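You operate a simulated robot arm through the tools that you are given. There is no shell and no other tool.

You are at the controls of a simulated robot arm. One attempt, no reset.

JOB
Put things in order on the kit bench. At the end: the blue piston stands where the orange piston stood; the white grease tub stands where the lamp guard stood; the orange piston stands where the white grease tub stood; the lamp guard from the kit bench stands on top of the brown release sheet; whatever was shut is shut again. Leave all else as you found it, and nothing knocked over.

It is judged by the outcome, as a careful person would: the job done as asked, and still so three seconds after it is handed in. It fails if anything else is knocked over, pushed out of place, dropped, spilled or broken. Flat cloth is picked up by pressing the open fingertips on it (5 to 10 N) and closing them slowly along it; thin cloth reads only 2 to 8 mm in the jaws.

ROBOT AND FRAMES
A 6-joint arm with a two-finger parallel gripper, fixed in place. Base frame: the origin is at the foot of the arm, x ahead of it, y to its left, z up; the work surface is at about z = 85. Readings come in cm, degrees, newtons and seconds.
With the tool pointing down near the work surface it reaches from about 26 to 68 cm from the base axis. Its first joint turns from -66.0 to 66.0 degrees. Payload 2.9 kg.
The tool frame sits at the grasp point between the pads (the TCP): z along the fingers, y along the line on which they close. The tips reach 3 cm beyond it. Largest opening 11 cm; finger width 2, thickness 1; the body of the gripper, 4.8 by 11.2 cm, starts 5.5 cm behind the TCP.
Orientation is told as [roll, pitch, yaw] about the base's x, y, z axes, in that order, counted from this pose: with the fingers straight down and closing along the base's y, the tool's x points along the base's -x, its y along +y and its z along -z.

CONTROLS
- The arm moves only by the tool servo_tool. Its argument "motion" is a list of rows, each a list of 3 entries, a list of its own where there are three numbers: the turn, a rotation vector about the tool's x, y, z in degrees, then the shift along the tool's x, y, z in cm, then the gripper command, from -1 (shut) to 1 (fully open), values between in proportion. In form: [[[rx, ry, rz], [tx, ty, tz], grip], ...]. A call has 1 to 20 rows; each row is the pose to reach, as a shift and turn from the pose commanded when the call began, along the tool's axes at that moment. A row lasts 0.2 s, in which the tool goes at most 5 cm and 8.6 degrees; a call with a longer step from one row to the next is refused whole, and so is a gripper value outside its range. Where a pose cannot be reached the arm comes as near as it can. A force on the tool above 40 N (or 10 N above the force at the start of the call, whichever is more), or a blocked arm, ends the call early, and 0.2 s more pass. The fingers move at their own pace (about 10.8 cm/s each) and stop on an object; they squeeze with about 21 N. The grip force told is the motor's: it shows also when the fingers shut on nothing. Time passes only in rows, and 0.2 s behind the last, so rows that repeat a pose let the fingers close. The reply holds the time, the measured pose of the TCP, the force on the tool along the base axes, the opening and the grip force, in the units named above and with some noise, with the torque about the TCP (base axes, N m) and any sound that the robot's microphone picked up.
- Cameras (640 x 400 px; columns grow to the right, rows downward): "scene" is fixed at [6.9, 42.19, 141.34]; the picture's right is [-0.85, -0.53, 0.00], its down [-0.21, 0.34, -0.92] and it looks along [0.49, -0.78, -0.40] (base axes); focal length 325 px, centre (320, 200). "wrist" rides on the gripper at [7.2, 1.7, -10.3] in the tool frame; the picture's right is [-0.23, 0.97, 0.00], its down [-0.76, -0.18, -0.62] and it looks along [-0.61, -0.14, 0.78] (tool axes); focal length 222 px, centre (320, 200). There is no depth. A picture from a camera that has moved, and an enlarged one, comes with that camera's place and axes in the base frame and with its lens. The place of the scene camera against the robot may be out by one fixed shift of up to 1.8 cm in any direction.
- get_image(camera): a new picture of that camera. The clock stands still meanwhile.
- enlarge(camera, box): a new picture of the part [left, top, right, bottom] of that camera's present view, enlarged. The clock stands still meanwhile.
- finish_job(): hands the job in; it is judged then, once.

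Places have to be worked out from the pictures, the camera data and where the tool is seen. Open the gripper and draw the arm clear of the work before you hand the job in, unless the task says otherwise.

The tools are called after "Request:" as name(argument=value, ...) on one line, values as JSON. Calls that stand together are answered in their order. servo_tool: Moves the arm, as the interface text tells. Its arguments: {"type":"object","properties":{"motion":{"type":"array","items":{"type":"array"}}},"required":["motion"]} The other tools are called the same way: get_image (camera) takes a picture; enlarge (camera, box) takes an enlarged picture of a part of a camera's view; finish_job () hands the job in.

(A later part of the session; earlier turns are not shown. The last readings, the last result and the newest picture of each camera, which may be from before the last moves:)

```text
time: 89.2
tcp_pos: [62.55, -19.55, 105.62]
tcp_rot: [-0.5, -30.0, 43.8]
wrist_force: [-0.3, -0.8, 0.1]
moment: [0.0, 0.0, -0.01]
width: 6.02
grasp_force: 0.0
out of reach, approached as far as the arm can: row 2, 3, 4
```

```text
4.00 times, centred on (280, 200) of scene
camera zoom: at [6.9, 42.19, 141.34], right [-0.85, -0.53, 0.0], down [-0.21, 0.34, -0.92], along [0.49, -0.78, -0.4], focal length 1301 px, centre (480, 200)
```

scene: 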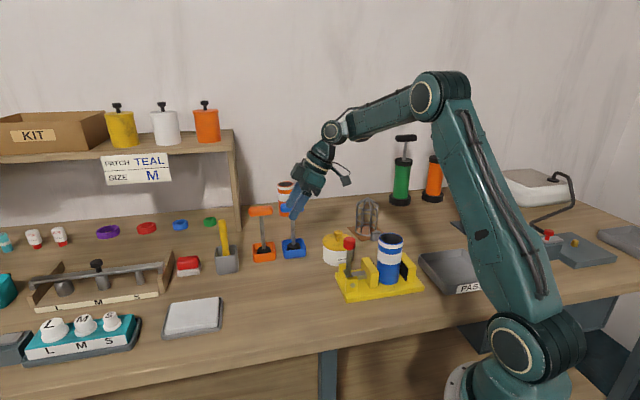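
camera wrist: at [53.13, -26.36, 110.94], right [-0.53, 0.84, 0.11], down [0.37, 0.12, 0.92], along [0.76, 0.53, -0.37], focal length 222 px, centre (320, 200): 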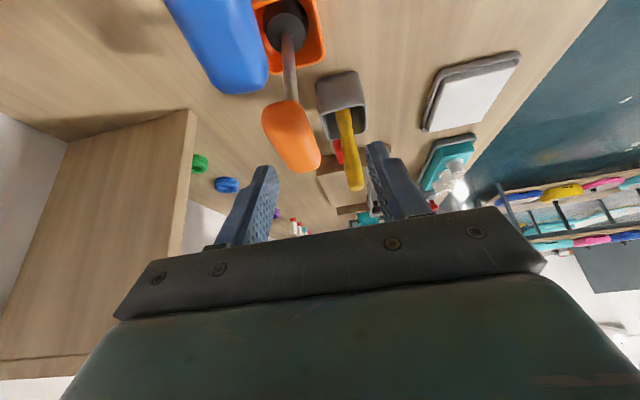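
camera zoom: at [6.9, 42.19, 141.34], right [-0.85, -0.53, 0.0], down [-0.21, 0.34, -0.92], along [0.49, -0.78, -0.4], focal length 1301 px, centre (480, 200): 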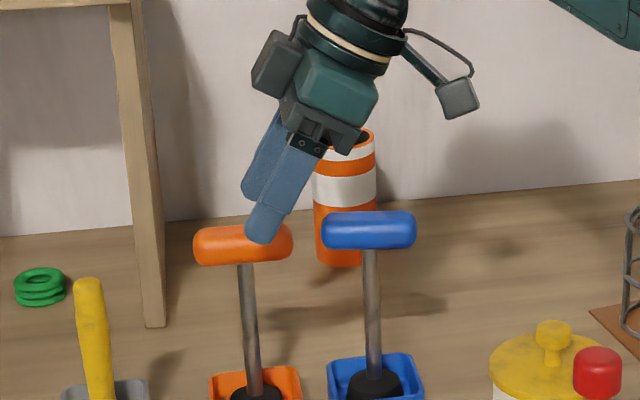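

It stopped at (62.55, -19.55, 105.6), about 3 cm short. I'll look at the whole arm posture to see what is limiting it.

Request:
get_image(camera="scene")

Request:
enlarge(camera="scene", box=[260, 60, 580, 260])

```text
taken
```

scene: 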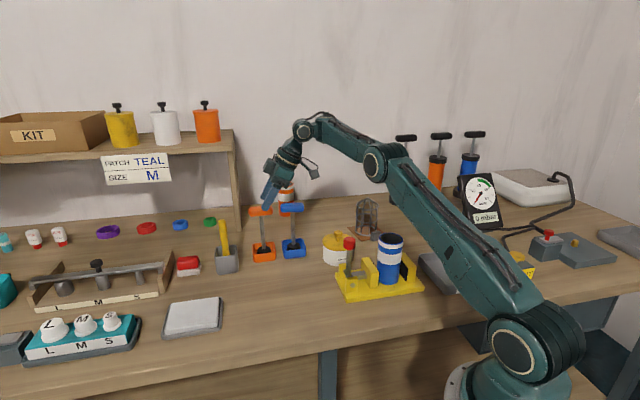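

```text
2.00 times, centred on (420, 160) of scene
camera zoom: at [6.9, 42.19, 141.34], right [-0.85, -0.53, 0.0], down [-0.21, 0.34, -0.92], along [0.49, -0.78, -0.4], focal length 650 px, centre (120, 280)
```

zoom: 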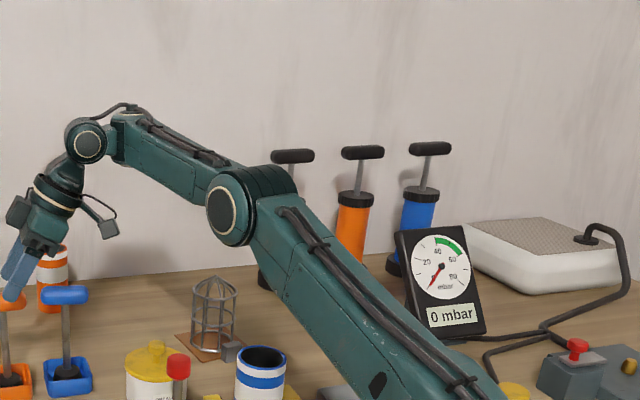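

The pattern now makes sense: there's a wrist singularity where the tool is about square to the forearm, and yawing or tilting there traps the wrist. The remedy is to set the yaw where the elbow is well bent and low, go out vertically, and add only a small tilt at the end. First I'll retract to (50, -12, 102), still tilted.

Request:
servo_tool(motion=[[[0, 0, 0], [0.65, 3.52, -0.72], 0.1], [[0, 0, 0], [1.45, 7.03, -1.18], 0.1], [[0, 0, 0], [2.9, 10.55, -0.52], 0.1], [[0, 0, 0], [5.12, 14.14, 1.2], 0.1], [[0, 0, 0], [5.12, 14.14, 1.2], 0.1]])

Request:
get_image(camera="scene")

```text
time: 90.4
tcp_pos: [50.07, -11.78, 101.78]
tcp_rot: [-0.4, -29.9, 43.8]
wrist_force: [0.4, 0.0, 0.1]
moment: [-0.04, -0.04, -0.02]
width: 6.02
grasp_force: 0.0
```

```text
taken
```

scene: 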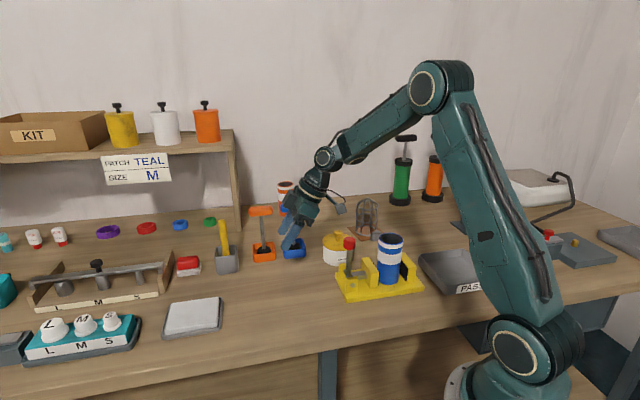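

There's free motion here. Now I'll take the tilt off to vertical in this bent-elbow posture.

Request:
servo_tool(motion=[[[-0.1, 7.5, 0], [0, 0, 0], 0.1], [[-0.2, 15, 0], [0, 0, 0], 0.1], [[-0.3, 22.5, 0], [0, 0, 0], 0.1], [[-0.4, 29.9, 0], [0, 0, 0], 0.1], [[-0.4, 29.9, 0], [0, 0, 0], 0.1]])

```text
time: 91.6
tcp_pos: [50.03, -11.76, 101.84]
tcp_rot: [0.0, 0.0, 43.8]
wrist_force: [-1.3, -0.2, -0.2]
moment: [0.0, 0.01, -0.03]
width: 6.06
grasp_force: 0.1
```

Back to vertical with yaw 43.8° and no flag. Now I'll move outward vertically to (59.4, -17.9, 105.5).

Request:
servo_tool(motion=[[[0, 0, 0], [-0.8, -3.6, -1.5], 0.1], [[0, 0, 0], [-1.6, -7.3, -3.0], 0.1], [[0, 0, 0], [-2.51, -10.92, -3.7], 0.1], [[0, 0, 0], [-2.51, -10.92, -3.7], 0.1]])

Request:
get_image(camera="wrist")

```text
time: 92.6
tcp_pos: [59.38, -17.95, 105.74]
tcp_rot: [0.2, 0.0, 43.7]
wrist_force: [1.1, 0.1, 0.1]
moment: [0.0, 0.01, 0.0]
width: 6.08
grasp_force: 0.0
```

```text
taken
camera wrist: at [53.13, -21.97, 116.23], right [-0.51, 0.86, 0.0], down [0.67, 0.4, 0.62], along [0.54, 0.32, -0.78], focal length 222 px, centre (320, 200)
```

wrist: 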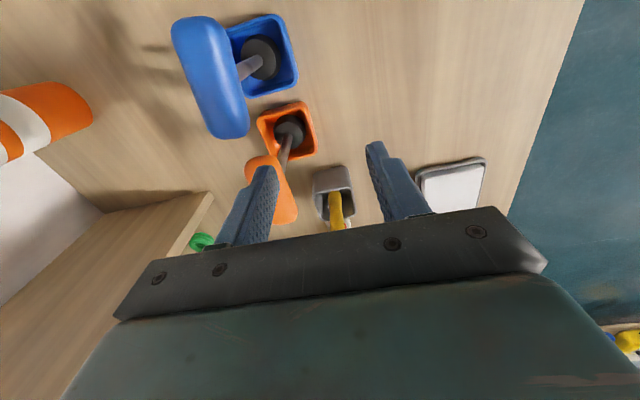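

No flag. Now I'll combine the last outward move with a small radial tilt (to 10°), checking halfway.

Request:
servo_tool(motion=[[[2.2, -1.2, 0], [-0.7, -1.25, 0.1], 0.1], [[4.4, -2.5, 0], [-1.4, -2.5, 0.2], 0.1], [[4.4, -2.5, 0], [-1.4, -2.5, 0.2], 0.1]])

```text
time: 93.4
tcp_pos: [62.09, -18.78, 105.57]
tcp_rot: [-4.4, -2.5, 43.8]
wrist_force: [0.2, 0.0, 0.8]
moment: [0.01, 0.02, -0.05]
width: 6.06
grasp_force: 0.1
```

Good. I'll complete the move to above the orange handle.

Request:
servo_tool(motion=[[[2.2, -1.2, 0], [-0.87, -1.5, 0.33], 0.1], [[4.36, -2.46, 0], [-1.74, -2.99, 0.67], 0.1], [[4.36, -2.46, 0], [-1.74, -2.99, 0.67], 0.1]])

Request:
get_image(camera="wrist")

Request:
enlarge(camera="scene", box=[200, 150, 360, 250])

```text
time: 94.2
tcp_pos: [65.57, -19.91, 104.95]
tcp_rot: [-8.8, -5.0, 44.2]
wrist_force: [0.1, -0.4, -0.4]
moment: [-0.02, 0.04, 0.01]
width: 6.06
grasp_force: 0.1
```

```text
taken
camera wrist: at [57.66, -23.2, 114.42], right [-0.5, 0.86, -0.13], down [0.56, 0.43, 0.71], along [0.66, 0.28, -0.7], focal length 222 px, centre (320, 200)
```

wrist: 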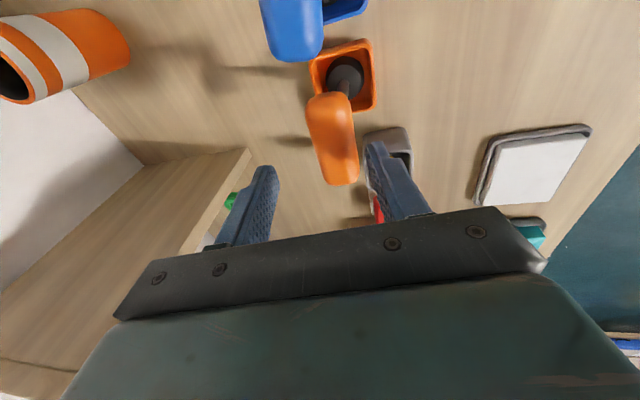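

```text
4.00 times, centred on (280, 200) of scene
camera zoom: at [6.9, 42.19, 141.34], right [-0.85, -0.53, 0.0], down [-0.21, 0.34, -0.92], along [0.49, -0.78, -0.4], focal length 1301 px, centre (480, 200)
```

zoom: 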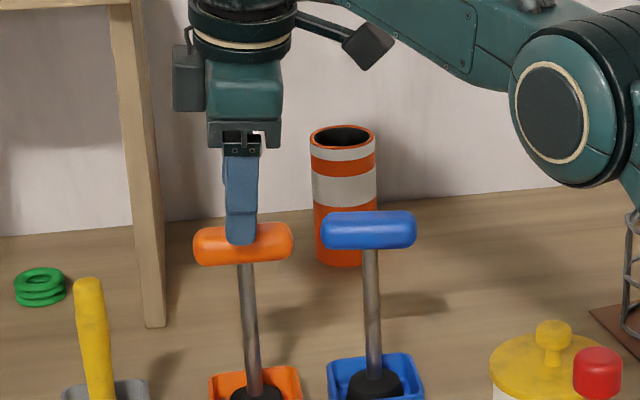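

Excellent: no flag, and the handle appears at (333, 140) px exactly as predicted from my coordinates. I'll descend while trading the tilt toward the handle direction, so the pads stay almost parallel to the handle sides; halfway first.

Request:
servo_tool(motion=[[[-1.1, -0.7, 0], [0.06, 0.15, 0.75], 0.1], [[-2.2, -1.4, 0], [0.12, 0.3, 1.5], 0.1], [[-3.35, -2.05, 0], [0.18, 0.45, 2.25], 0.1], [[-3.35, -2.05, 0], [0.18, 0.45, 2.25], 0.1]])

Request:
get_image(camera="wrist")

Request:
enlarge(camera="scene", box=[220, 170, 348, 250])

```text
time: 95.2
tcp_pos: [64.62, -20.5, 102.56]
tcp_rot: [-5.4, -7.1, 44.4]
wrist_force: [0.8, -0.6, 0.2]
moment: [0.0, -0.01, 0.01]
width: 6.06
grasp_force: 0.0
out of reach, approached as far as the arm can: row 2, 3, 4
```

```text
taken
camera wrist: at [56.8, -24.48, 111.73], right [-0.51, 0.86, -0.06], down [0.57, 0.39, 0.72], along [0.65, 0.33, -0.69], focal length 222 px, centre (320, 200)
```

wrist: 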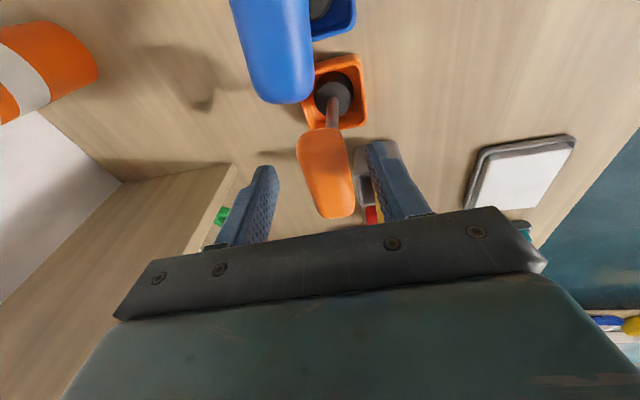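

```text
5.00 times, centred on (284, 210) of scene
camera zoom: at [6.9, 42.19, 141.34], right [-0.85, -0.53, 0.0], down [-0.21, 0.34, -0.92], along [0.49, -0.78, -0.4], focal length 1626 px, centre (500, 150)
```

zoom: 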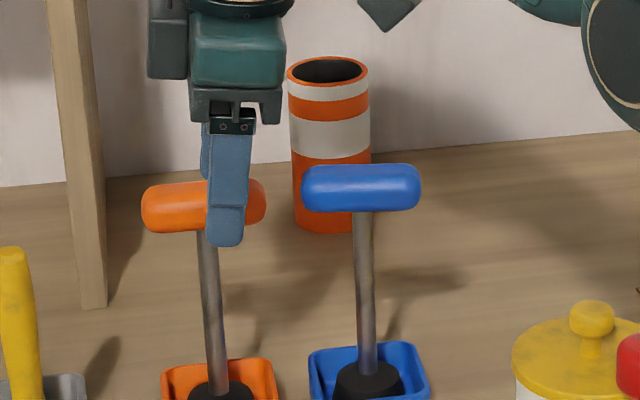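

It's flagged slightly and shifted 0.9 cm inward along the handle, but the fingers straddle the handle well (handle about 0.2 cm from the mid-plane). I'll go down the remaining 2.3 cm, since reach grows when lower.

Request:
servo_tool(motion=[[[0, 0, 0], [0.12, 0.09, 0.99], 0.1], [[-0.9, 0, 0], [0.11, 0.19, 1.99], 0.1], [[-1.9, 0, 0], [-0.1, 0.22, 2.25], 0.1], [[-1.9, 0, 0], [-0.1, 0.22, 2.25], 0.1]])

Request:
get_image(camera="wrist")

Request:
enlarge(camera="scene", box=[220, 170, 348, 250])

```text
time: 96.2
tcp_pos: [64.08, -20.63, 100.2]
tcp_rot: [-3.6, -6.9, 44.3]
wrist_force: [1.2, -0.3, 0.6]
moment: [-0.01, -0.06, -0.03]
width: 6.07
grasp_force: 0.0
out of reach, approached as far as the arm can: row 3, 4
```

```text
taken
camera wrist: at [56.55, -24.95, 109.38], right [-0.51, 0.86, -0.03], down [0.58, 0.37, 0.72], along [0.63, 0.35, -0.69], focal length 222 px, centre (320, 200)
```

wrist: 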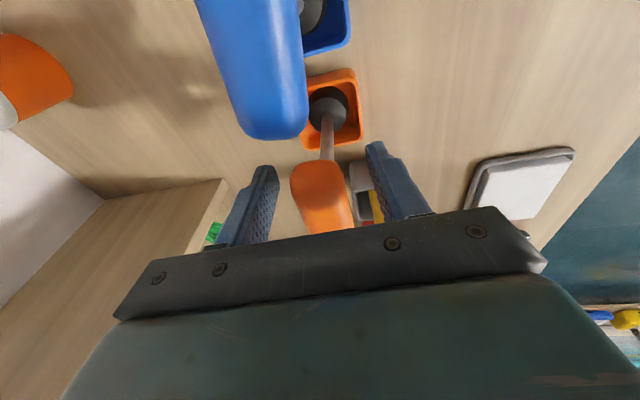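

```text
5.00 times, centred on (284, 210) of scene
camera zoom: at [6.9, 42.19, 141.34], right [-0.85, -0.53, 0.0], down [-0.21, 0.34, -0.92], along [0.49, -0.78, -0.4], focal length 1626 px, centre (500, 150)
```

zoom: 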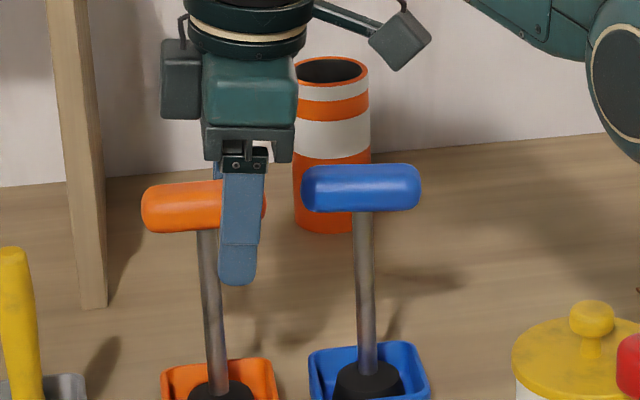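

The grip would be about 1.6 cm off-centre along the handle toward the blue piston. I'll tilt a little more along the handle and shift 1.2 cm outward to centre better.

Request:
servo_tool(motion=[[[0, -2, 0], [-0.2, -0.1, 0], 0.1], [[0, -4, 0], [-0.6, -0.2, 0], 0.1], [[0, -5, 0], [-1.0, -0.3, 0], 0.1], [[0, -5, 0], [-1.3, -0.3, 0], 0.1], [[0, -5, 0], [-1.3, -0.3, 0], 0.1]])

Request:
get_image(camera="wrist")

Request:
enlarge(camera="scene", box=[220, 170, 348, 250])

```text
time: 97.4
tcp_pos: [64.55, -20.25, 100.1]
tcp_rot: [-3.7, -11.9, 44.6]
wrist_force: [-0.1, 1.0, 0.3]
moment: [0.01, 0.02, 0.02]
width: 6.06
grasp_force: 0.1
out of reach, approached as far as the arm can: row 2, 3, 4, 5
```

```text
taken
camera wrist: at [56.45, -25.17, 108.57], right [-0.52, 0.86, -0.01], down [0.53, 0.33, 0.78], along [0.67, 0.39, -0.63], focal length 222 px, centre (320, 200)
```

wrist: 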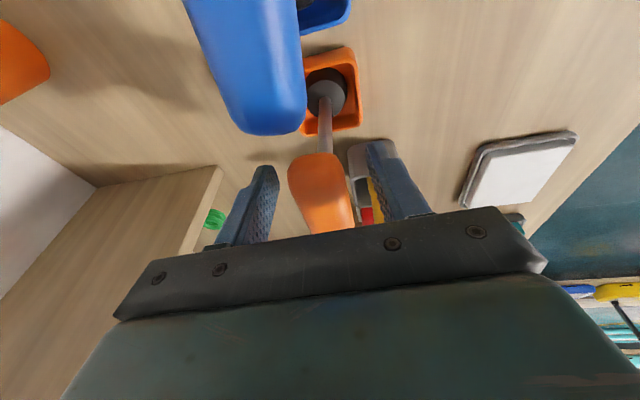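

```text
5.00 times, centred on (284, 210) of scene
camera zoom: at [6.9, 42.19, 141.34], right [-0.85, -0.53, 0.0], down [-0.21, 0.34, -0.92], along [0.49, -0.78, -0.4], focal length 1626 px, centre (500, 150)
```

zoom: 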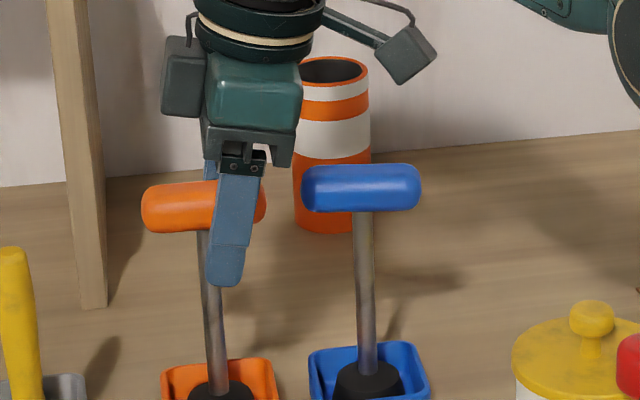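

The centre offset is now about 1 cm along the handle, which is fine for a light piston. I'll close slowly on the handle.

Request:
servo_tool(motion=[[[0, 0, 0], [0, -0.1, 0.2], 0.0], [[0, 0, 0], [0, -0.15, 0.3], -0.2], [[0, 0, 0], [0, -0.15, 0.3], -0.35], [[0, 0, 0], [0, -0.15, 0.3], -0.45], [[0, 0, 0], [0, -0.15, 0.3], -0.55], [[0, 0, 0], [0, -0.15, 0.3], -0.7], [[0, 0, 0], [0, -0.15, 0.3], -1], [[0, 0, 0], [0, -0.15, 0.3], -1]])

Request:
get_image(camera="wrist")

Request:
enlarge(camera="scene", box=[220, 180, 364, 270])

```text
time: 99.2
tcp_pos: [64.53, -20.41, 99.85]
tcp_rot: [-3.7, -11.9, 44.7]
wrist_force: [-2.5, 3.4, 3.5]
moment: [0.5, 0.39, 0.08]
width: 3.0
grasp_force: 21.1
```

```text
taken
camera wrist: at [56.49, -25.26, 108.34], right [-0.52, 0.86, -0.02], down [0.53, 0.34, 0.78], along [0.67, 0.39, -0.63], focal length 222 px, centre (320, 200)
```

wrist: 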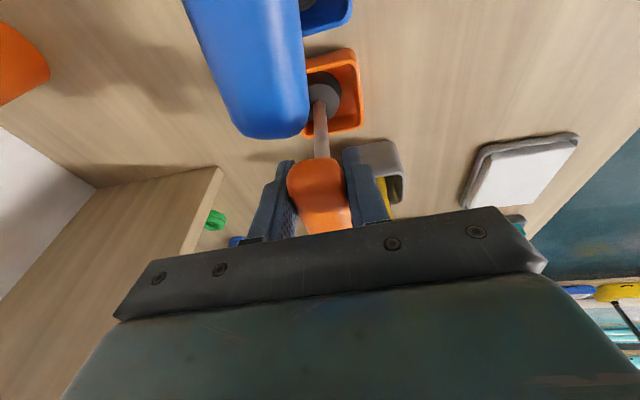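

```text
4.44 times, centred on (292, 225) of scene
camera zoom: at [6.89, 42.2, 141.34], right [-0.85, -0.53, 0.0], down [-0.21, 0.34, -0.92], along [0.49, -0.78, -0.4], focal length 1446 px, centre (444, 89)
```

zoom: 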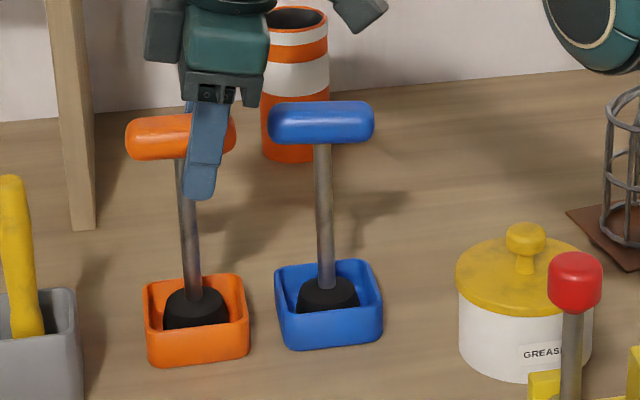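

The handle is gripped (3.0 cm wide, 21 N). I'll lift slowly, 3 cm with a slight inward drift, to see whether the piston alone comes out of the cup.

Request:
servo_tool(motion=[[[0, 0, 0], [-0.07, 0.03, -0.5], -1], [[0, 0, 0], [-0.14, 0.07, -1.0], -1], [[0, 0, 0], [-0.19, 0.12, -1.5], -1], [[0, 0, 0], [-0.25, 0.18, -2.0], -1], [[0, 0, 0], [-0.3, 0.25, -2.5], -1], [[0, 0, 0], [-0.34, 0.33, -3.0], -1], [[0, 0, 0], [-0.34, 0.33, -3.0], -1]])

Request:
enlarge(camera="scene", box=[220, 180, 364, 270])

Request:
get_image(camera="wrist")

```text
time: 100.8
tcp_pos: [63.54, -20.43, 102.14]
tcp_rot: [-3.6, -12.0, 44.8]
wrist_force: [-0.2, 0.8, -2.6]
moment: [0.1, -0.05, 0.04]
width: 2.98
grasp_force: 20.8
out of reach, approached as far as the arm can: row 1, 2, 3, 4, 5, 6, 7
```

```text
4.44 times, centred on (292, 225) of scene
camera zoom: at [6.91, 42.19, 141.34], right [-0.85, -0.53, 0.0], down [-0.21, 0.34, -0.92], along [0.49, -0.78, -0.4], focal length 1446 px, centre (444, 89)
```

zoom: 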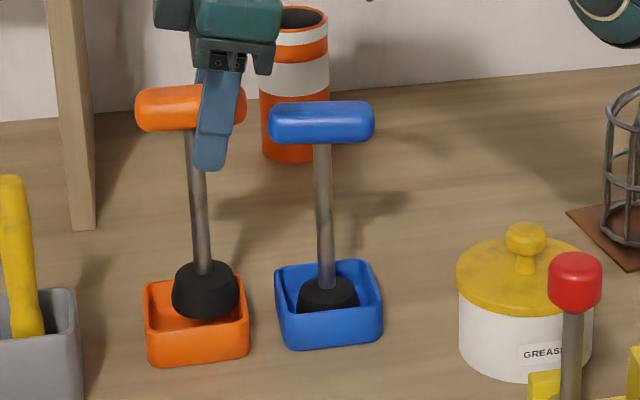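

```text
taken
camera wrist: at [55.47, -25.33, 110.61], right [-0.52, 0.86, -0.01], down [0.53, 0.33, 0.78], along [0.67, 0.39, -0.63], focal length 222 px, centre (320, 200)
```

wrist: 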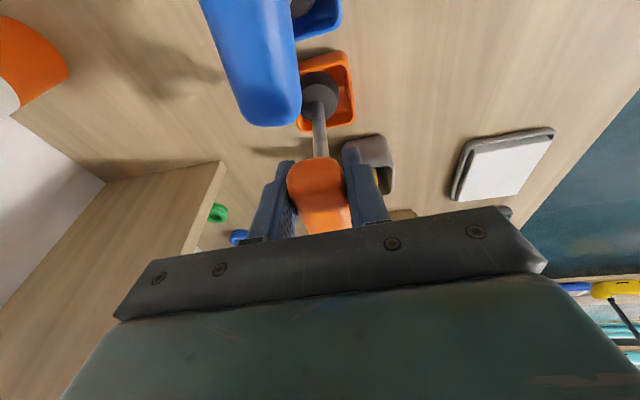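

The piston comes out alone (about 2.6 N) and the cup stays. The arm is drifting inward at its reach limit, so I'll add a few degrees of outward tilt while lifting another 1.5 cm, which keeps the disc centred in the cup opening.

Request:
servo_tool(motion=[[[1.2, -0.65, 0], [-0.1, -0.03, -0.45], -1], [[2.4, -1.3, 0], [-0.2, -0.06, -0.95], -1], [[3.5, -1.9, 0], [-0.31, -0.1, -1.46], -1], [[3.5, -1.9, 0], [-0.31, -0.1, -1.46], -1]])

Request:
enlarge(camera="scene", box=[220, 180, 364, 270])

Request:
enlarge(camera="wrist", box=[220, 30, 412, 150])

```text
time: 101.8
tcp_pos: [63.62, -20.61, 103.67]
tcp_rot: [-7.1, -13.9, 45.0]
wrist_force: [-0.1, 1.0, -2.2]
moment: [-0.02, 0.04, -0.03]
width: 2.97
grasp_force: 21.2
```

```text
4.44 times, centred on (292, 225) of scene
camera zoom: at [6.91, 42.19, 141.34], right [-0.85, -0.53, 0.0], down [-0.21, 0.34, -0.92], along [0.49, -0.78, -0.4], focal length 1446 px, centre (444, 89)
```

zoom: 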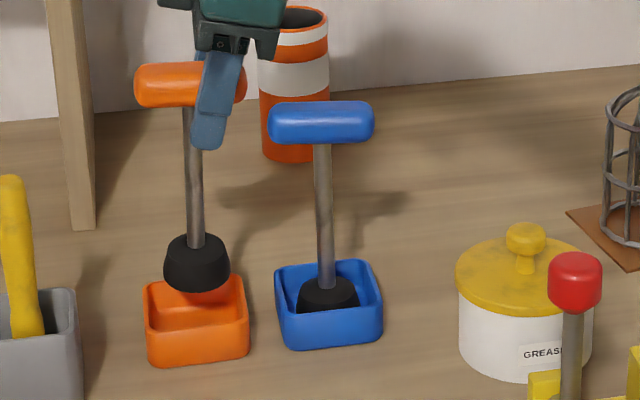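

```text
3.33 times, centred on (316, 90) of wrist
camera zoom: at [54.89, -25.2, 111.64], right [-0.5, 0.86, -0.06], down [0.49, 0.34, 0.8], along [0.71, 0.38, -0.59], focal length 740 px, centre (333, 567)
```

zoom: 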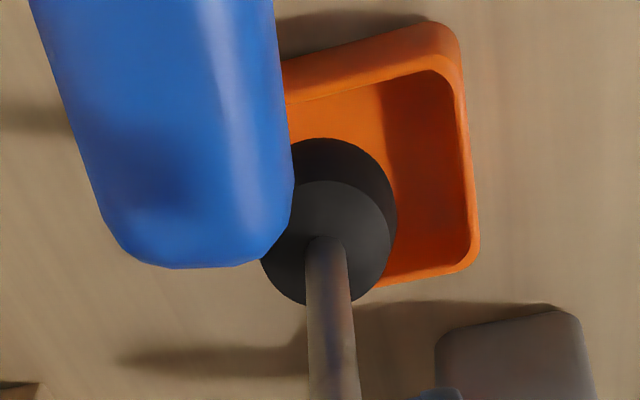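

The disc is clear of the cup rim. I'll lift another 3 cm, draw inward 1.5 cm and take off the sideways part of the tilt, to get away from the wrist's bad region.

Request:
servo_tool(motion=[[[0.2, 1.0, 0], [0, 0.1, -0.5], -1], [[0.5, 2.5, 0], [0, 0.25, -1.0], -1], [[0.8, 4.2, 0], [0, 0.4, -1.6], -1], [[1.1, 6.0, 0], [0, 0.6, -2.2], -1], [[1.4, 7.7, 0], [0, 0.8, -2.8], -1], [[1.6, 9, 0], [0, 0.94, -3.22], -1], [[1.6, 9, 0], [0, 0.94, -3.22], -1]])

Request:
enlarge(camera="scene", box=[220, 150, 380, 250])

Request:
get_image(camera="wrist")

```text
time: 103.4
tcp_pos: [62.07, -20.19, 106.53]
tcp_rot: [-8.5, -4.9, 43.6]
wrist_force: [-0.1, -0.8, -1.9]
moment: [0.04, 0.02, -0.04]
width: 2.98
grasp_force: 20.7
```

```text
4.00 times, centred on (300, 200) of scene
camera zoom: at [6.91, 42.19, 141.34], right [-0.85, -0.53, 0.0], down [-0.21, 0.34, -0.92], along [0.49, -0.78, -0.4], focal length 1301 px, centre (400, 200)
```

zoom: 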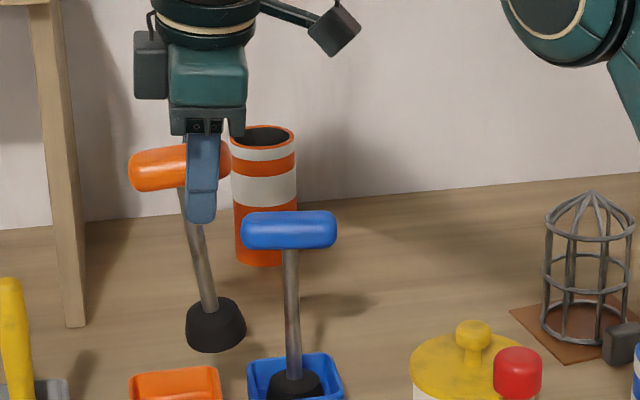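

```text
taken
camera wrist: at [54.16, -23.49, 115.85], right [-0.49, 0.86, -0.12], down [0.57, 0.42, 0.71], along [0.66, 0.28, -0.7], focal length 222 px, centre (320, 200)
```

wrist: 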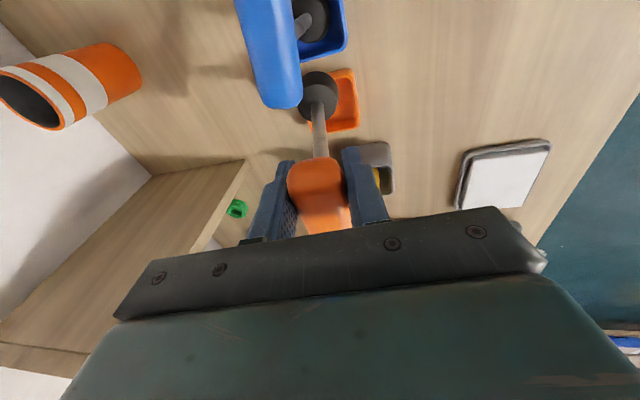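

No flag; the piston is free in the air. I'll now bring the tool to vertical while drawing in to about (59, -18.9, 107).

Request:
servo_tool(motion=[[[-2.1, 1.2, 0], [0.33, 0.75, -0.27], -1], [[-4.2, 2.4, 0], [0.66, 1.5, -0.53], -1], [[-6.4, 3.7, 0], [1.0, 2.25, -0.8], -1], [[-8.5, 4.9, 0], [1.31, 3.0, -1.06], -1], [[-8.5, 4.9, 0], [1.31, 3.0, -1.06], -1]])

Request:
get_image(camera="scene")

```text
time: 104.6
tcp_pos: [58.91, -18.75, 107.03]
tcp_rot: [0.0, -0.1, 43.3]
wrist_force: [0.2, -0.9, -1.8]
moment: [-0.02, 0.01, -0.01]
width: 2.96
grasp_force: 21.1
```

```text
taken
```

scene: 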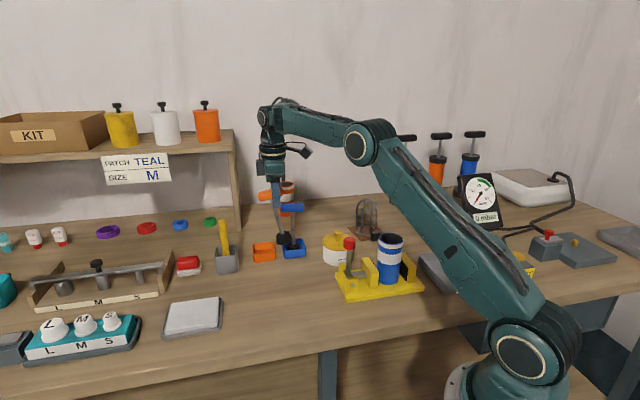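

Vertical and free. I'll carry the piston to above the tub's former place, TCP ≈ (50, -6, 106).

Request:
servo_tool(motion=[[[0, 0, 0], [-0.2, 1.5, 0.1], -1], [[0, 0, 0], [-0.65, 4.5, 0.3], -1], [[0, 0, 0], [-1.15, 7.8, 0.5], -1], [[0, 0, 0], [-1.65, 11.1, 0.7], -1], [[0, 0, 0], [-2.05, 13.9, 0.9], -1], [[0, 0, 0], [-2.27, 15.38, 1.0], -1], [[0, 0, 0], [-2.27, 15.38, 1.0], -1]])

Request:
get_image(camera="scene")

Request:
get_image(camera="wrist")

```text
time: 106.2
tcp_pos: [49.96, -6.21, 106.02]
tcp_rot: [0.0, -0.1, 43.2]
wrist_force: [0.5, 0.4, -2.1]
moment: [0.04, 0.02, -0.05]
width: 2.99
grasp_force: 21.2
```

```text
taken
```

scene: 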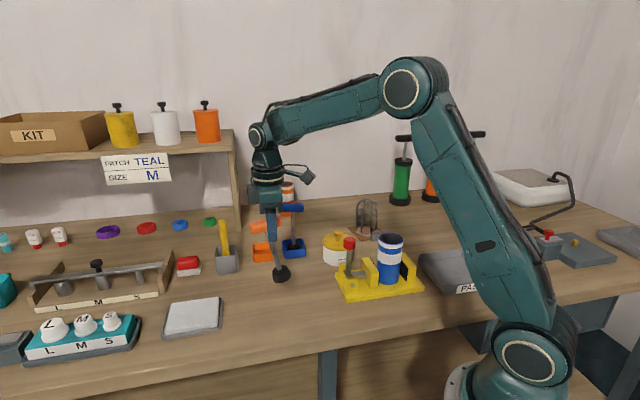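

```text
taken
camera wrist: at [43.6, -10.02, 116.42], right [-0.5, 0.87, 0.0], down [0.68, 0.39, 0.62], along [0.54, 0.31, -0.78], focal length 222 px, centre (320, 200)
```

wrist: 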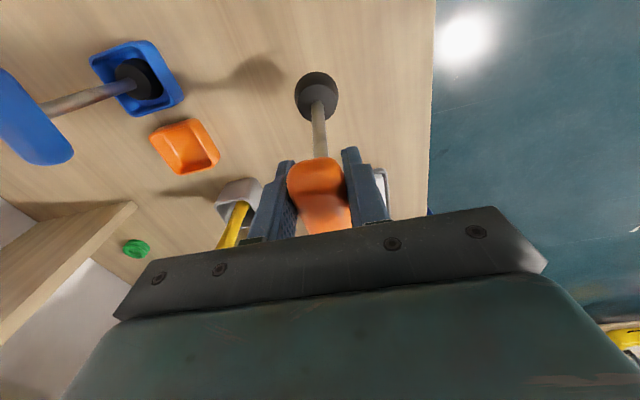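

The piston hangs tilted by the amount the tool was tilted at pick-up. I'll restore that tilt (p ≈ 3.7°, a ≈ 11.9°) so the piston stands upright, and check with both cameras.

Request:
servo_tool(motion=[[[1.2, -4, 0], [0, 0, 0.5], -1], [[2.5, -8, 0], [0, 0, 1.0], -1], [[3.7, -11.9, 0], [0, 0, 1.5], -1], [[3.7, -11.9, 0], [0, 0, 1.5], -1]])

Request:
enlarge(camera="scene", box=[200, 180, 360, 280])

Request:
get_image(camera="wrist")

```text
time: 107.2
tcp_pos: [49.98, -6.0, 104.43]
tcp_rot: [-3.8, -12.0, 43.6]
wrist_force: [-0.1, 1.2, -1.0]
moment: [-0.02, 0.02, -0.02]
width: 3.0
grasp_force: 20.9
```

```text
4.00 times, centred on (280, 230) of scene
camera zoom: at [6.91, 42.19, 141.34], right [-0.85, -0.53, 0.0], down [-0.21, 0.34, -0.92], along [0.49, -0.78, -0.4], focal length 1301 px, centre (480, 80)
```

zoom: 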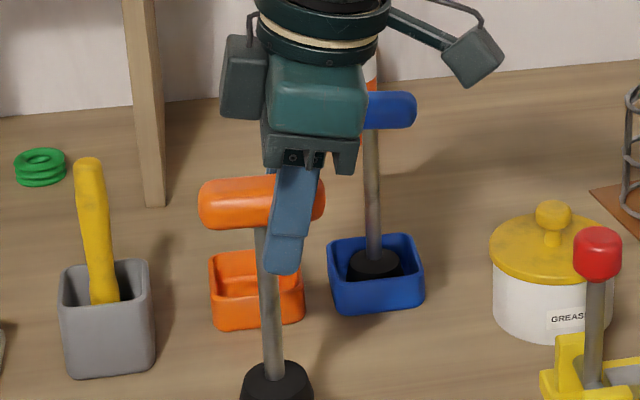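

```text
taken
camera wrist: at [41.79, -10.8, 113.01], right [-0.5, 0.87, -0.02], down [0.54, 0.32, 0.78], along [0.68, 0.38, -0.63], focal length 222 px, centre (320, 200)
```

wrist: 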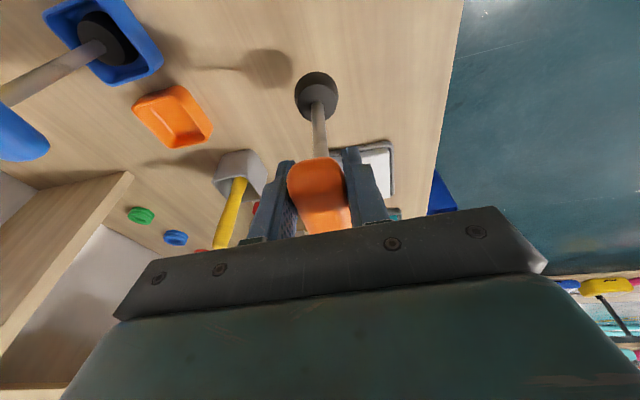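

The scene view shows the rod vertical in that plane. I'll enlarge the wrist view to check the other plane precisely.

Request:
enlarge(camera="wrist", box=[256, 60, 384, 140])

Request:
enlarge(camera="wrist", box=[256, 130, 384, 210])

Request:
enlarge(camera="scene", box=[232, 230, 312, 280])

```text
5.00 times, centred on (320, 100) of wrist
camera zoom: at [41.79, -10.8, 113.01], right [-0.5, 0.87, -0.02], down [0.54, 0.32, 0.78], along [0.68, 0.38, -0.63], focal length 1111 px, centre (320, 700)
```

zoom: 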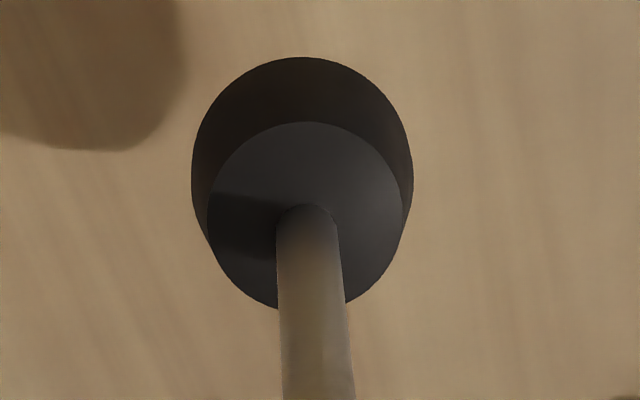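

```text
5.00 times, centred on (320, 170) of wrist
camera zoom: at [41.79, -10.8, 113.01], right [-0.5, 0.87, -0.02], down [0.54, 0.32, 0.78], along [0.68, 0.38, -0.63], focal length 1111 px, centre (320, 350)
```

zoom: 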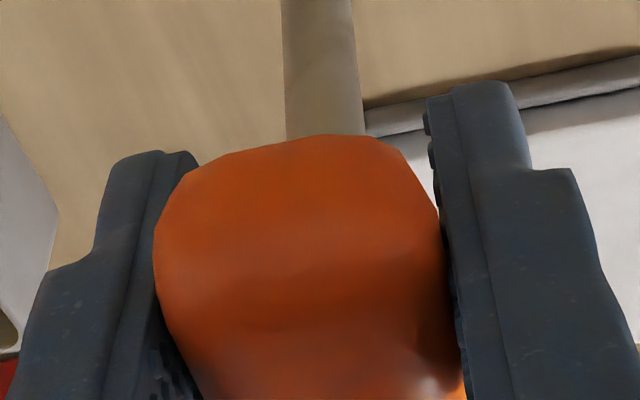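

```text
8.00 times, centred on (272, 255) of scene
camera zoom: at [6.91, 42.19, 141.34], right [-0.85, -0.53, 0.0], down [-0.21, 0.34, -0.92], along [0.49, -0.78, -0.4], focal length 2602 px, centre (704, -240)
```

zoom: 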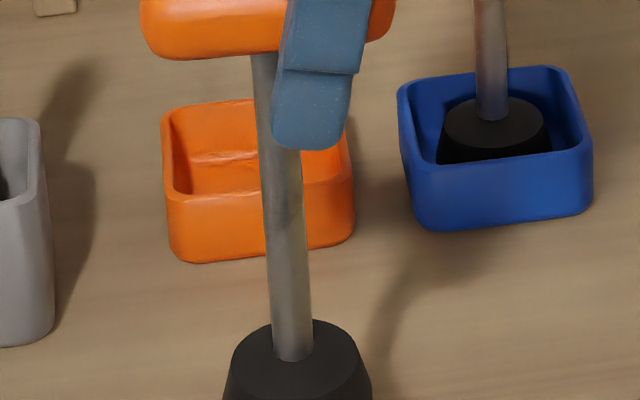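

The rod leans about 2.5° in the wrist view and 1.5° in the scene view. I'll correct the tool by about 2° in both tilts and re-check.

Request:
servo_tool(motion=[[[-1.0, -1.0, 0], [0, 0, 0], -1], [[-2.1, -2.0, 0], [0, 0, 0], -1], [[-2.1, -2.0, 0], [0, 0, 0], -1]])

Request:
enlarge(camera="wrist", box=[256, 60, 384, 140])

Request:
enlarge(camera="wrist", box=[256, 130, 384, 210])

Request:
enlarge(camera="scene", box=[232, 230, 312, 280])

```text
time: 108.0
tcp_pos: [50.11, -6.04, 104.46]
tcp_rot: [-1.7, -14.0, 43.7]
wrist_force: [-0.1, -0.2, -1.7]
moment: [-0.02, 0.05, -0.01]
width: 2.98
grasp_force: 21.2
```

```text
5.00 times, centred on (320, 100) of wrist
camera zoom: at [41.84, -11.28, 112.71], right [-0.51, 0.86, 0.03], down [0.54, 0.29, 0.79], along [0.67, 0.42, -0.61], focal length 1111 px, centre (320, 700)
```

zoom: 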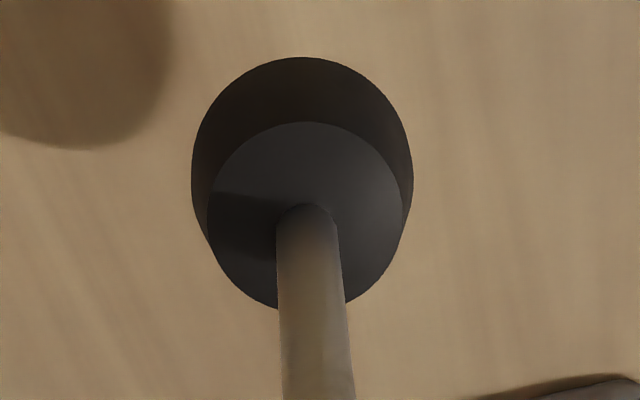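

```text
5.00 times, centred on (320, 170) of wrist
camera zoom: at [41.84, -11.28, 112.71], right [-0.51, 0.86, 0.03], down [0.54, 0.29, 0.79], along [0.67, 0.42, -0.61], focal length 1111 px, centre (320, 350)
```

zoom: 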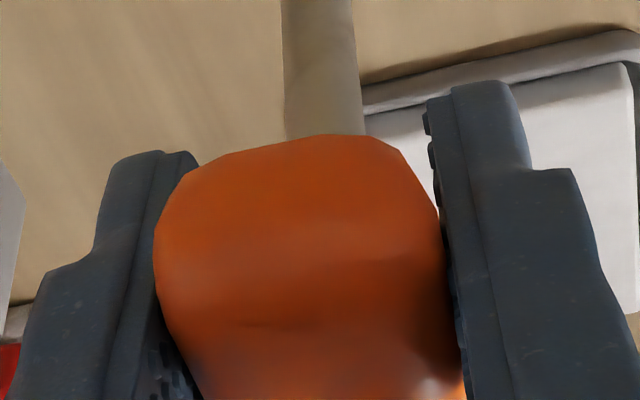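

```text
8.00 times, centred on (272, 255) of scene
camera zoom: at [6.91, 42.19, 141.34], right [-0.85, -0.53, 0.0], down [-0.21, 0.34, -0.92], along [0.49, -0.78, -0.4], focal length 2602 px, centre (704, -240)
```

zoom: 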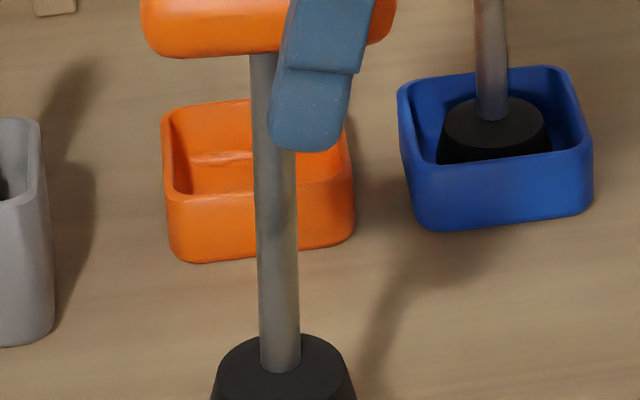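

A residual of about 1° remains. I'll apply a final tilt correction and shift so the disc sits over the tub's former centre (48.5, -4.77).

Request:
servo_tool(motion=[[[-0.5, 0.45, 0], [0.65, 1.0, -0.2], -1], [[-1.0, 0.9, 0], [1.31, 2.02, -0.39], -1], [[-1.0, 0.9, 0], [1.31, 2.02, -0.39], -1], [[-1.0, 0.9, 0], [1.31, 2.02, -0.39], -1]])

Request:
get_image(camera="wrist")

Request:
enlarge(camera="scene", box=[220, 200, 348, 280])

```text
time: 109.0
tcp_pos: [47.7, -5.46, 104.29]
tcp_rot: [-0.6, -13.0, 43.7]
wrist_force: [0.3, -0.2, -2.0]
moment: [-0.04, 0.03, -0.02]
width: 2.96
grasp_force: 20.8
```

```text
taken
camera wrist: at [39.76, -10.67, 112.8], right [-0.51, 0.86, 0.04], down [0.55, 0.29, 0.78], along [0.66, 0.42, -0.62], focal length 222 px, centre (320, 200)
```

wrist: 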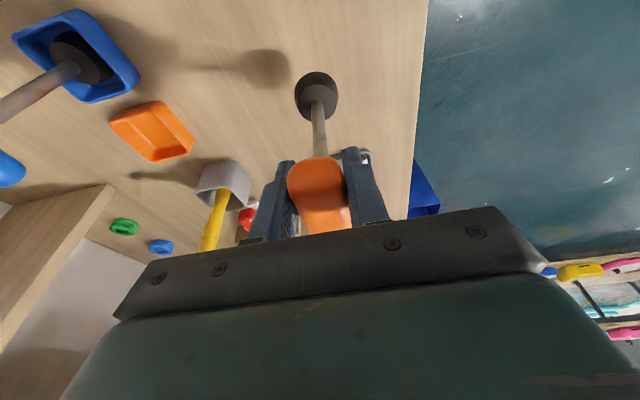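

```text
5.00 times, centred on (284, 240) of scene
camera zoom: at [6.91, 42.19, 141.34], right [-0.85, -0.53, 0.0], down [-0.21, 0.34, -0.92], along [0.49, -0.78, -0.4], focal length 1626 px, centre (500, 0)
```

zoom: 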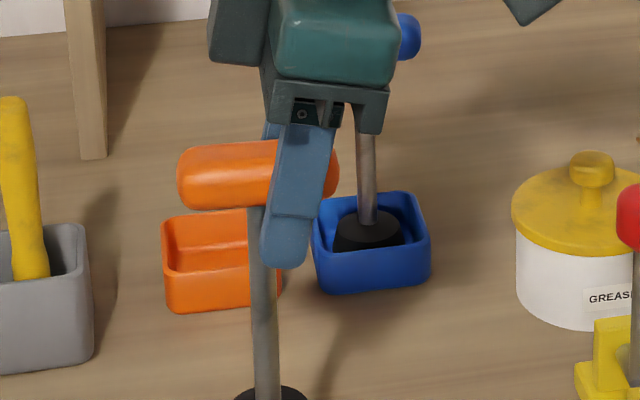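

The disc projects to (48.6, -4.65), upright within about 1°. I'll lower 4 cm, then step down to contact.

Request:
servo_tool(motion=[[[0, 0, 0], [0.22, 0.01, 0.97], -1], [[0, 0, 0], [0.5, 0.02, 2.2], -1], [[0, 0, 0], [0.76, 0.03, 3.3], -1], [[0, 0, 0], [0.9, 0.04, 3.9], -1], [[0, 0, 0], [0.9, 0.04, 3.9], -1]])

Request:
get_image(camera="scene")

Request:
enlarge(camera="scene", box=[220, 210, 348, 290])

```text
time: 110.2
tcp_pos: [47.77, -5.4, 100.44]
tcp_rot: [-0.7, -13.2, 43.7]
wrist_force: [0.4, 0.2, -1.1]
moment: [-0.03, 0.07, 0.0]
width: 2.97
grasp_force: 20.8
```

```text
taken
```

scene: 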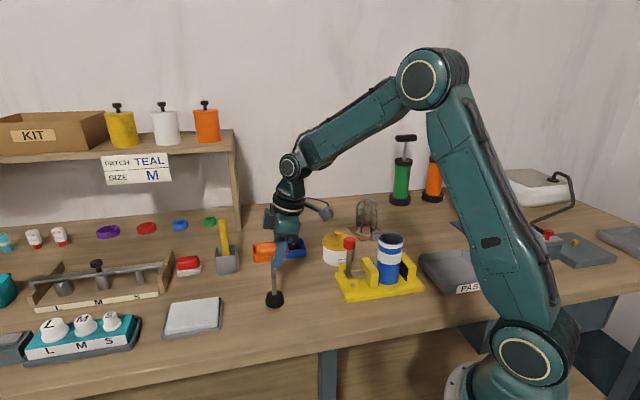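

```text
5.00 times, centred on (284, 250) of scene
camera zoom: at [6.91, 42.19, 141.34], right [-0.85, -0.53, 0.0], down [-0.21, 0.34, -0.92], along [0.49, -0.78, -0.4], focal length 1626 px, centre (500, -50)
```

zoom: 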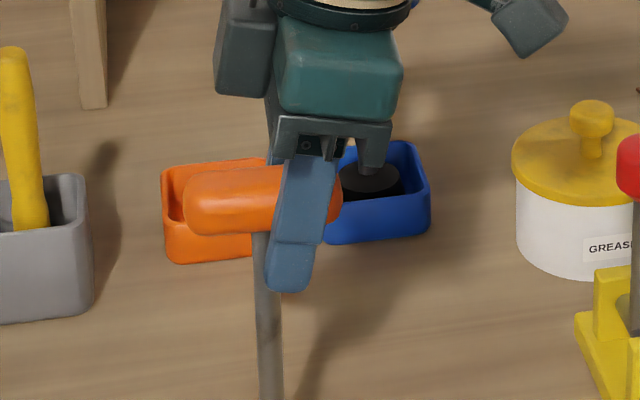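

Disc position matches the tub's old place in the scene view. I'll step down gently until the force shows contact.

Request:
servo_tool(motion=[[[0, 0, 0], [0.05, 0, 0.2], -1], [[0, 0, 0], [0.09, 0, 0.4], -1], [[0, 0, 0], [0.14, 0, 0.6], -1], [[0, 0, 0], [0.14, 0, 0.6], -1]])

Request:
enlarge(camera="scene", box=[230, 270, 326, 330])

```text
time: 111.2
tcp_pos: [47.78, -5.45, 99.96]
tcp_rot: [-0.7, -13.0, 43.6]
wrist_force: [0.1, 0.7, -0.9]
moment: [-0.05, 0.04, 0.03]
width: 2.98
grasp_force: 20.6
```

```text
6.67 times, centred on (278, 300) of scene
camera zoom: at [6.91, 42.19, 141.34], right [-0.85, -0.53, 0.0], down [-0.21, 0.34, -0.92], along [0.49, -0.78, -0.4], focal length 2168 px, centre (600, -467)
```

zoom: 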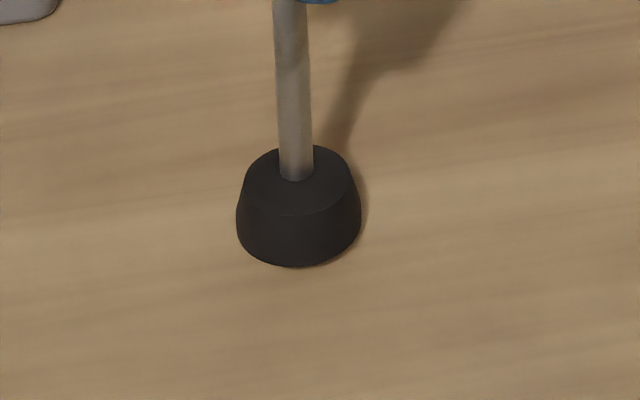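

Request:
servo_tool(motion=[[[0, 0, 0], [0.03, 0, 0.15], -1], [[0, 0, 0], [0.07, 0, 0.3], -1], [[0, 0, 0], [0.07, 0, 0.3], -1]])

Request:
enlarge(camera="scene", box=[230, 270, 326, 330])

```text
time: 112.0
tcp_pos: [47.72, -5.47, 99.5]
tcp_rot: [-0.5, -13.2, 43.8]
wrist_force: [0.3, 0.0, -1.1]
moment: [-0.03, 0.01, 0.01]
width: 2.99
grasp_force: 21.5
```

```text
6.67 times, centred on (278, 300) of scene
camera zoom: at [6.91, 42.19, 141.34], right [-0.85, -0.53, 0.0], down [-0.21, 0.34, -0.92], along [0.49, -0.78, -0.4], focal length 2168 px, centre (600, -467)
```

zoom: 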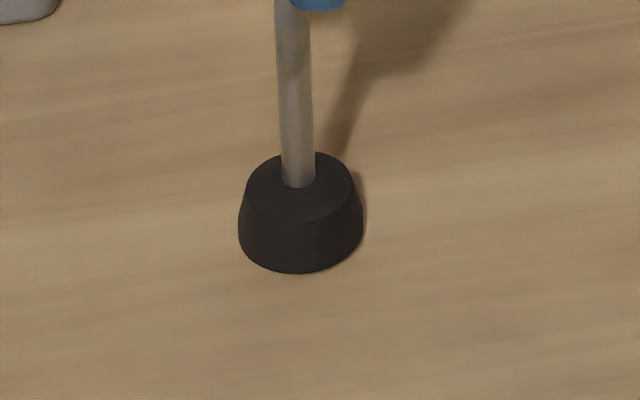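

Request:
servo_tool(motion=[[[0, 0, 0], [0.03, 0, 0.12], -1], [[0, 0, 0], [0.06, 0, 0.24], -1], [[0, 0, 0], [0.06, 0, 0.24], -1]])

Request:
enlarge(camera="scene", box=[230, 270, 326, 330])

```text
time: 112.8
tcp_pos: [47.76, -5.43, 99.24]
tcp_rot: [-0.7, -13.1, 43.7]
wrist_force: [-0.6, -0.3, -2.3]
moment: [-0.03, 0.03, 0.04]
width: 2.97
grasp_force: 21.3
```

```text
6.67 times, centred on (278, 300) of scene
camera zoom: at [6.91, 42.19, 141.34], right [-0.85, -0.53, 0.0], down [-0.21, 0.34, -0.92], along [0.49, -0.78, -0.4], focal length 2168 px, centre (600, -467)
```

zoom: 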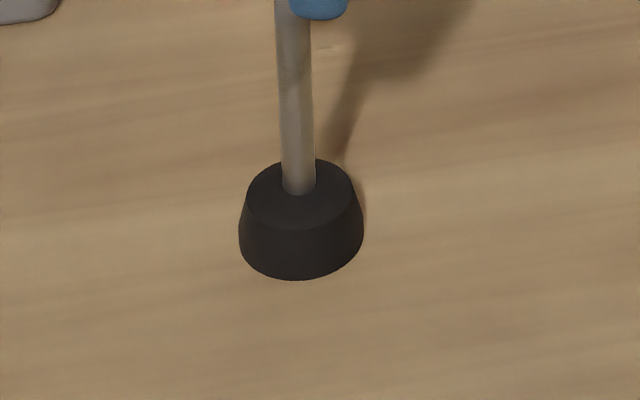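

Request:
servo_tool(motion=[[[0, 0, 0], [0.03, 0, 0.12], -1], [[0, 0, 0], [0.06, 0, 0.24], -1], [[0, 0, 0], [0.06, 0, 0.24], -1]])

```text
time: 113.6
tcp_pos: [47.89, -5.44, 99.18]
tcp_rot: [-1.0, -13.3, 43.8]
wrist_force: [-0.6, 2.3, 18.4]
moment: [0.21, 0.24, 0.03]
width: 2.99
grasp_force: 20.6
```

The disc touches the bench (18 N). I'll ease off most of the press and open the fingers slowly and evenly.

Request:
servo_tool(motion=[[[0, 0, 0], [-0.02, 0, -0.08], -1], [[0, 0, 0], [-0.03, 0, -0.1], -0.44], [[0, 0, 0], [-0.03, 0, -0.1], -0.38], [[0, 0, 0], [-0.03, 0, -0.1], -0.3], [[0, 0, 0], [-0.03, 0, -0.1], -0.2], [[0, 0, 0], [-0.03, 0, -0.1], -0.1], [[0, 0, 0], [-0.03, 0, -0.1], 0.1], [[0, 0, 0], [-0.03, 0, -0.1], 0.1]])

Request:
get_image(camera="wrist")

Request:
enlarge(camera="scene", box=[210, 230, 338, 310])

```text
time: 115.4
tcp_pos: [47.79, -5.58, 99.08]
tcp_rot: [-0.7, -13.1, 43.8]
wrist_force: [0.1, -0.4, -0.4]
moment: [-0.03, 0.02, 0.04]
width: 6.06
grasp_force: 0.1
```

```text
taken
camera wrist: at [39.83, -10.74, 107.6], right [-0.51, 0.86, 0.04], down [0.55, 0.29, 0.78], along [0.66, 0.42, -0.62], focal length 222 px, centre (320, 200)
```

wrist: 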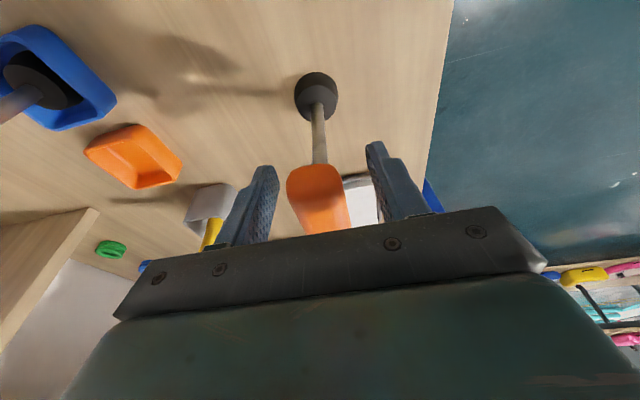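

```text
5.00 times, centred on (274, 270) of scene
camera zoom: at [6.9, 42.19, 141.34], right [-0.85, -0.53, 0.0], down [-0.21, 0.34, -0.92], along [0.49, -0.78, -0.4], focal length 1626 px, centre (550, -150)
```

zoom: 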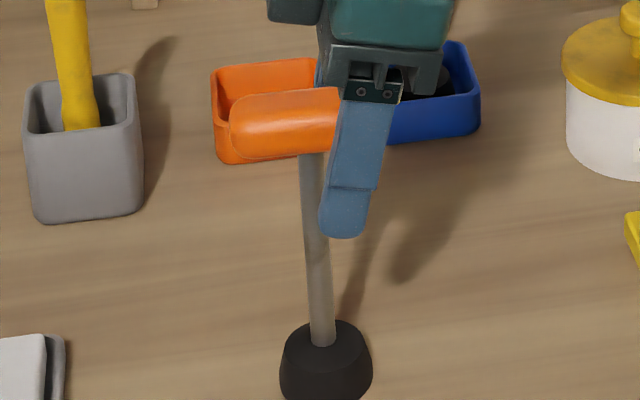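

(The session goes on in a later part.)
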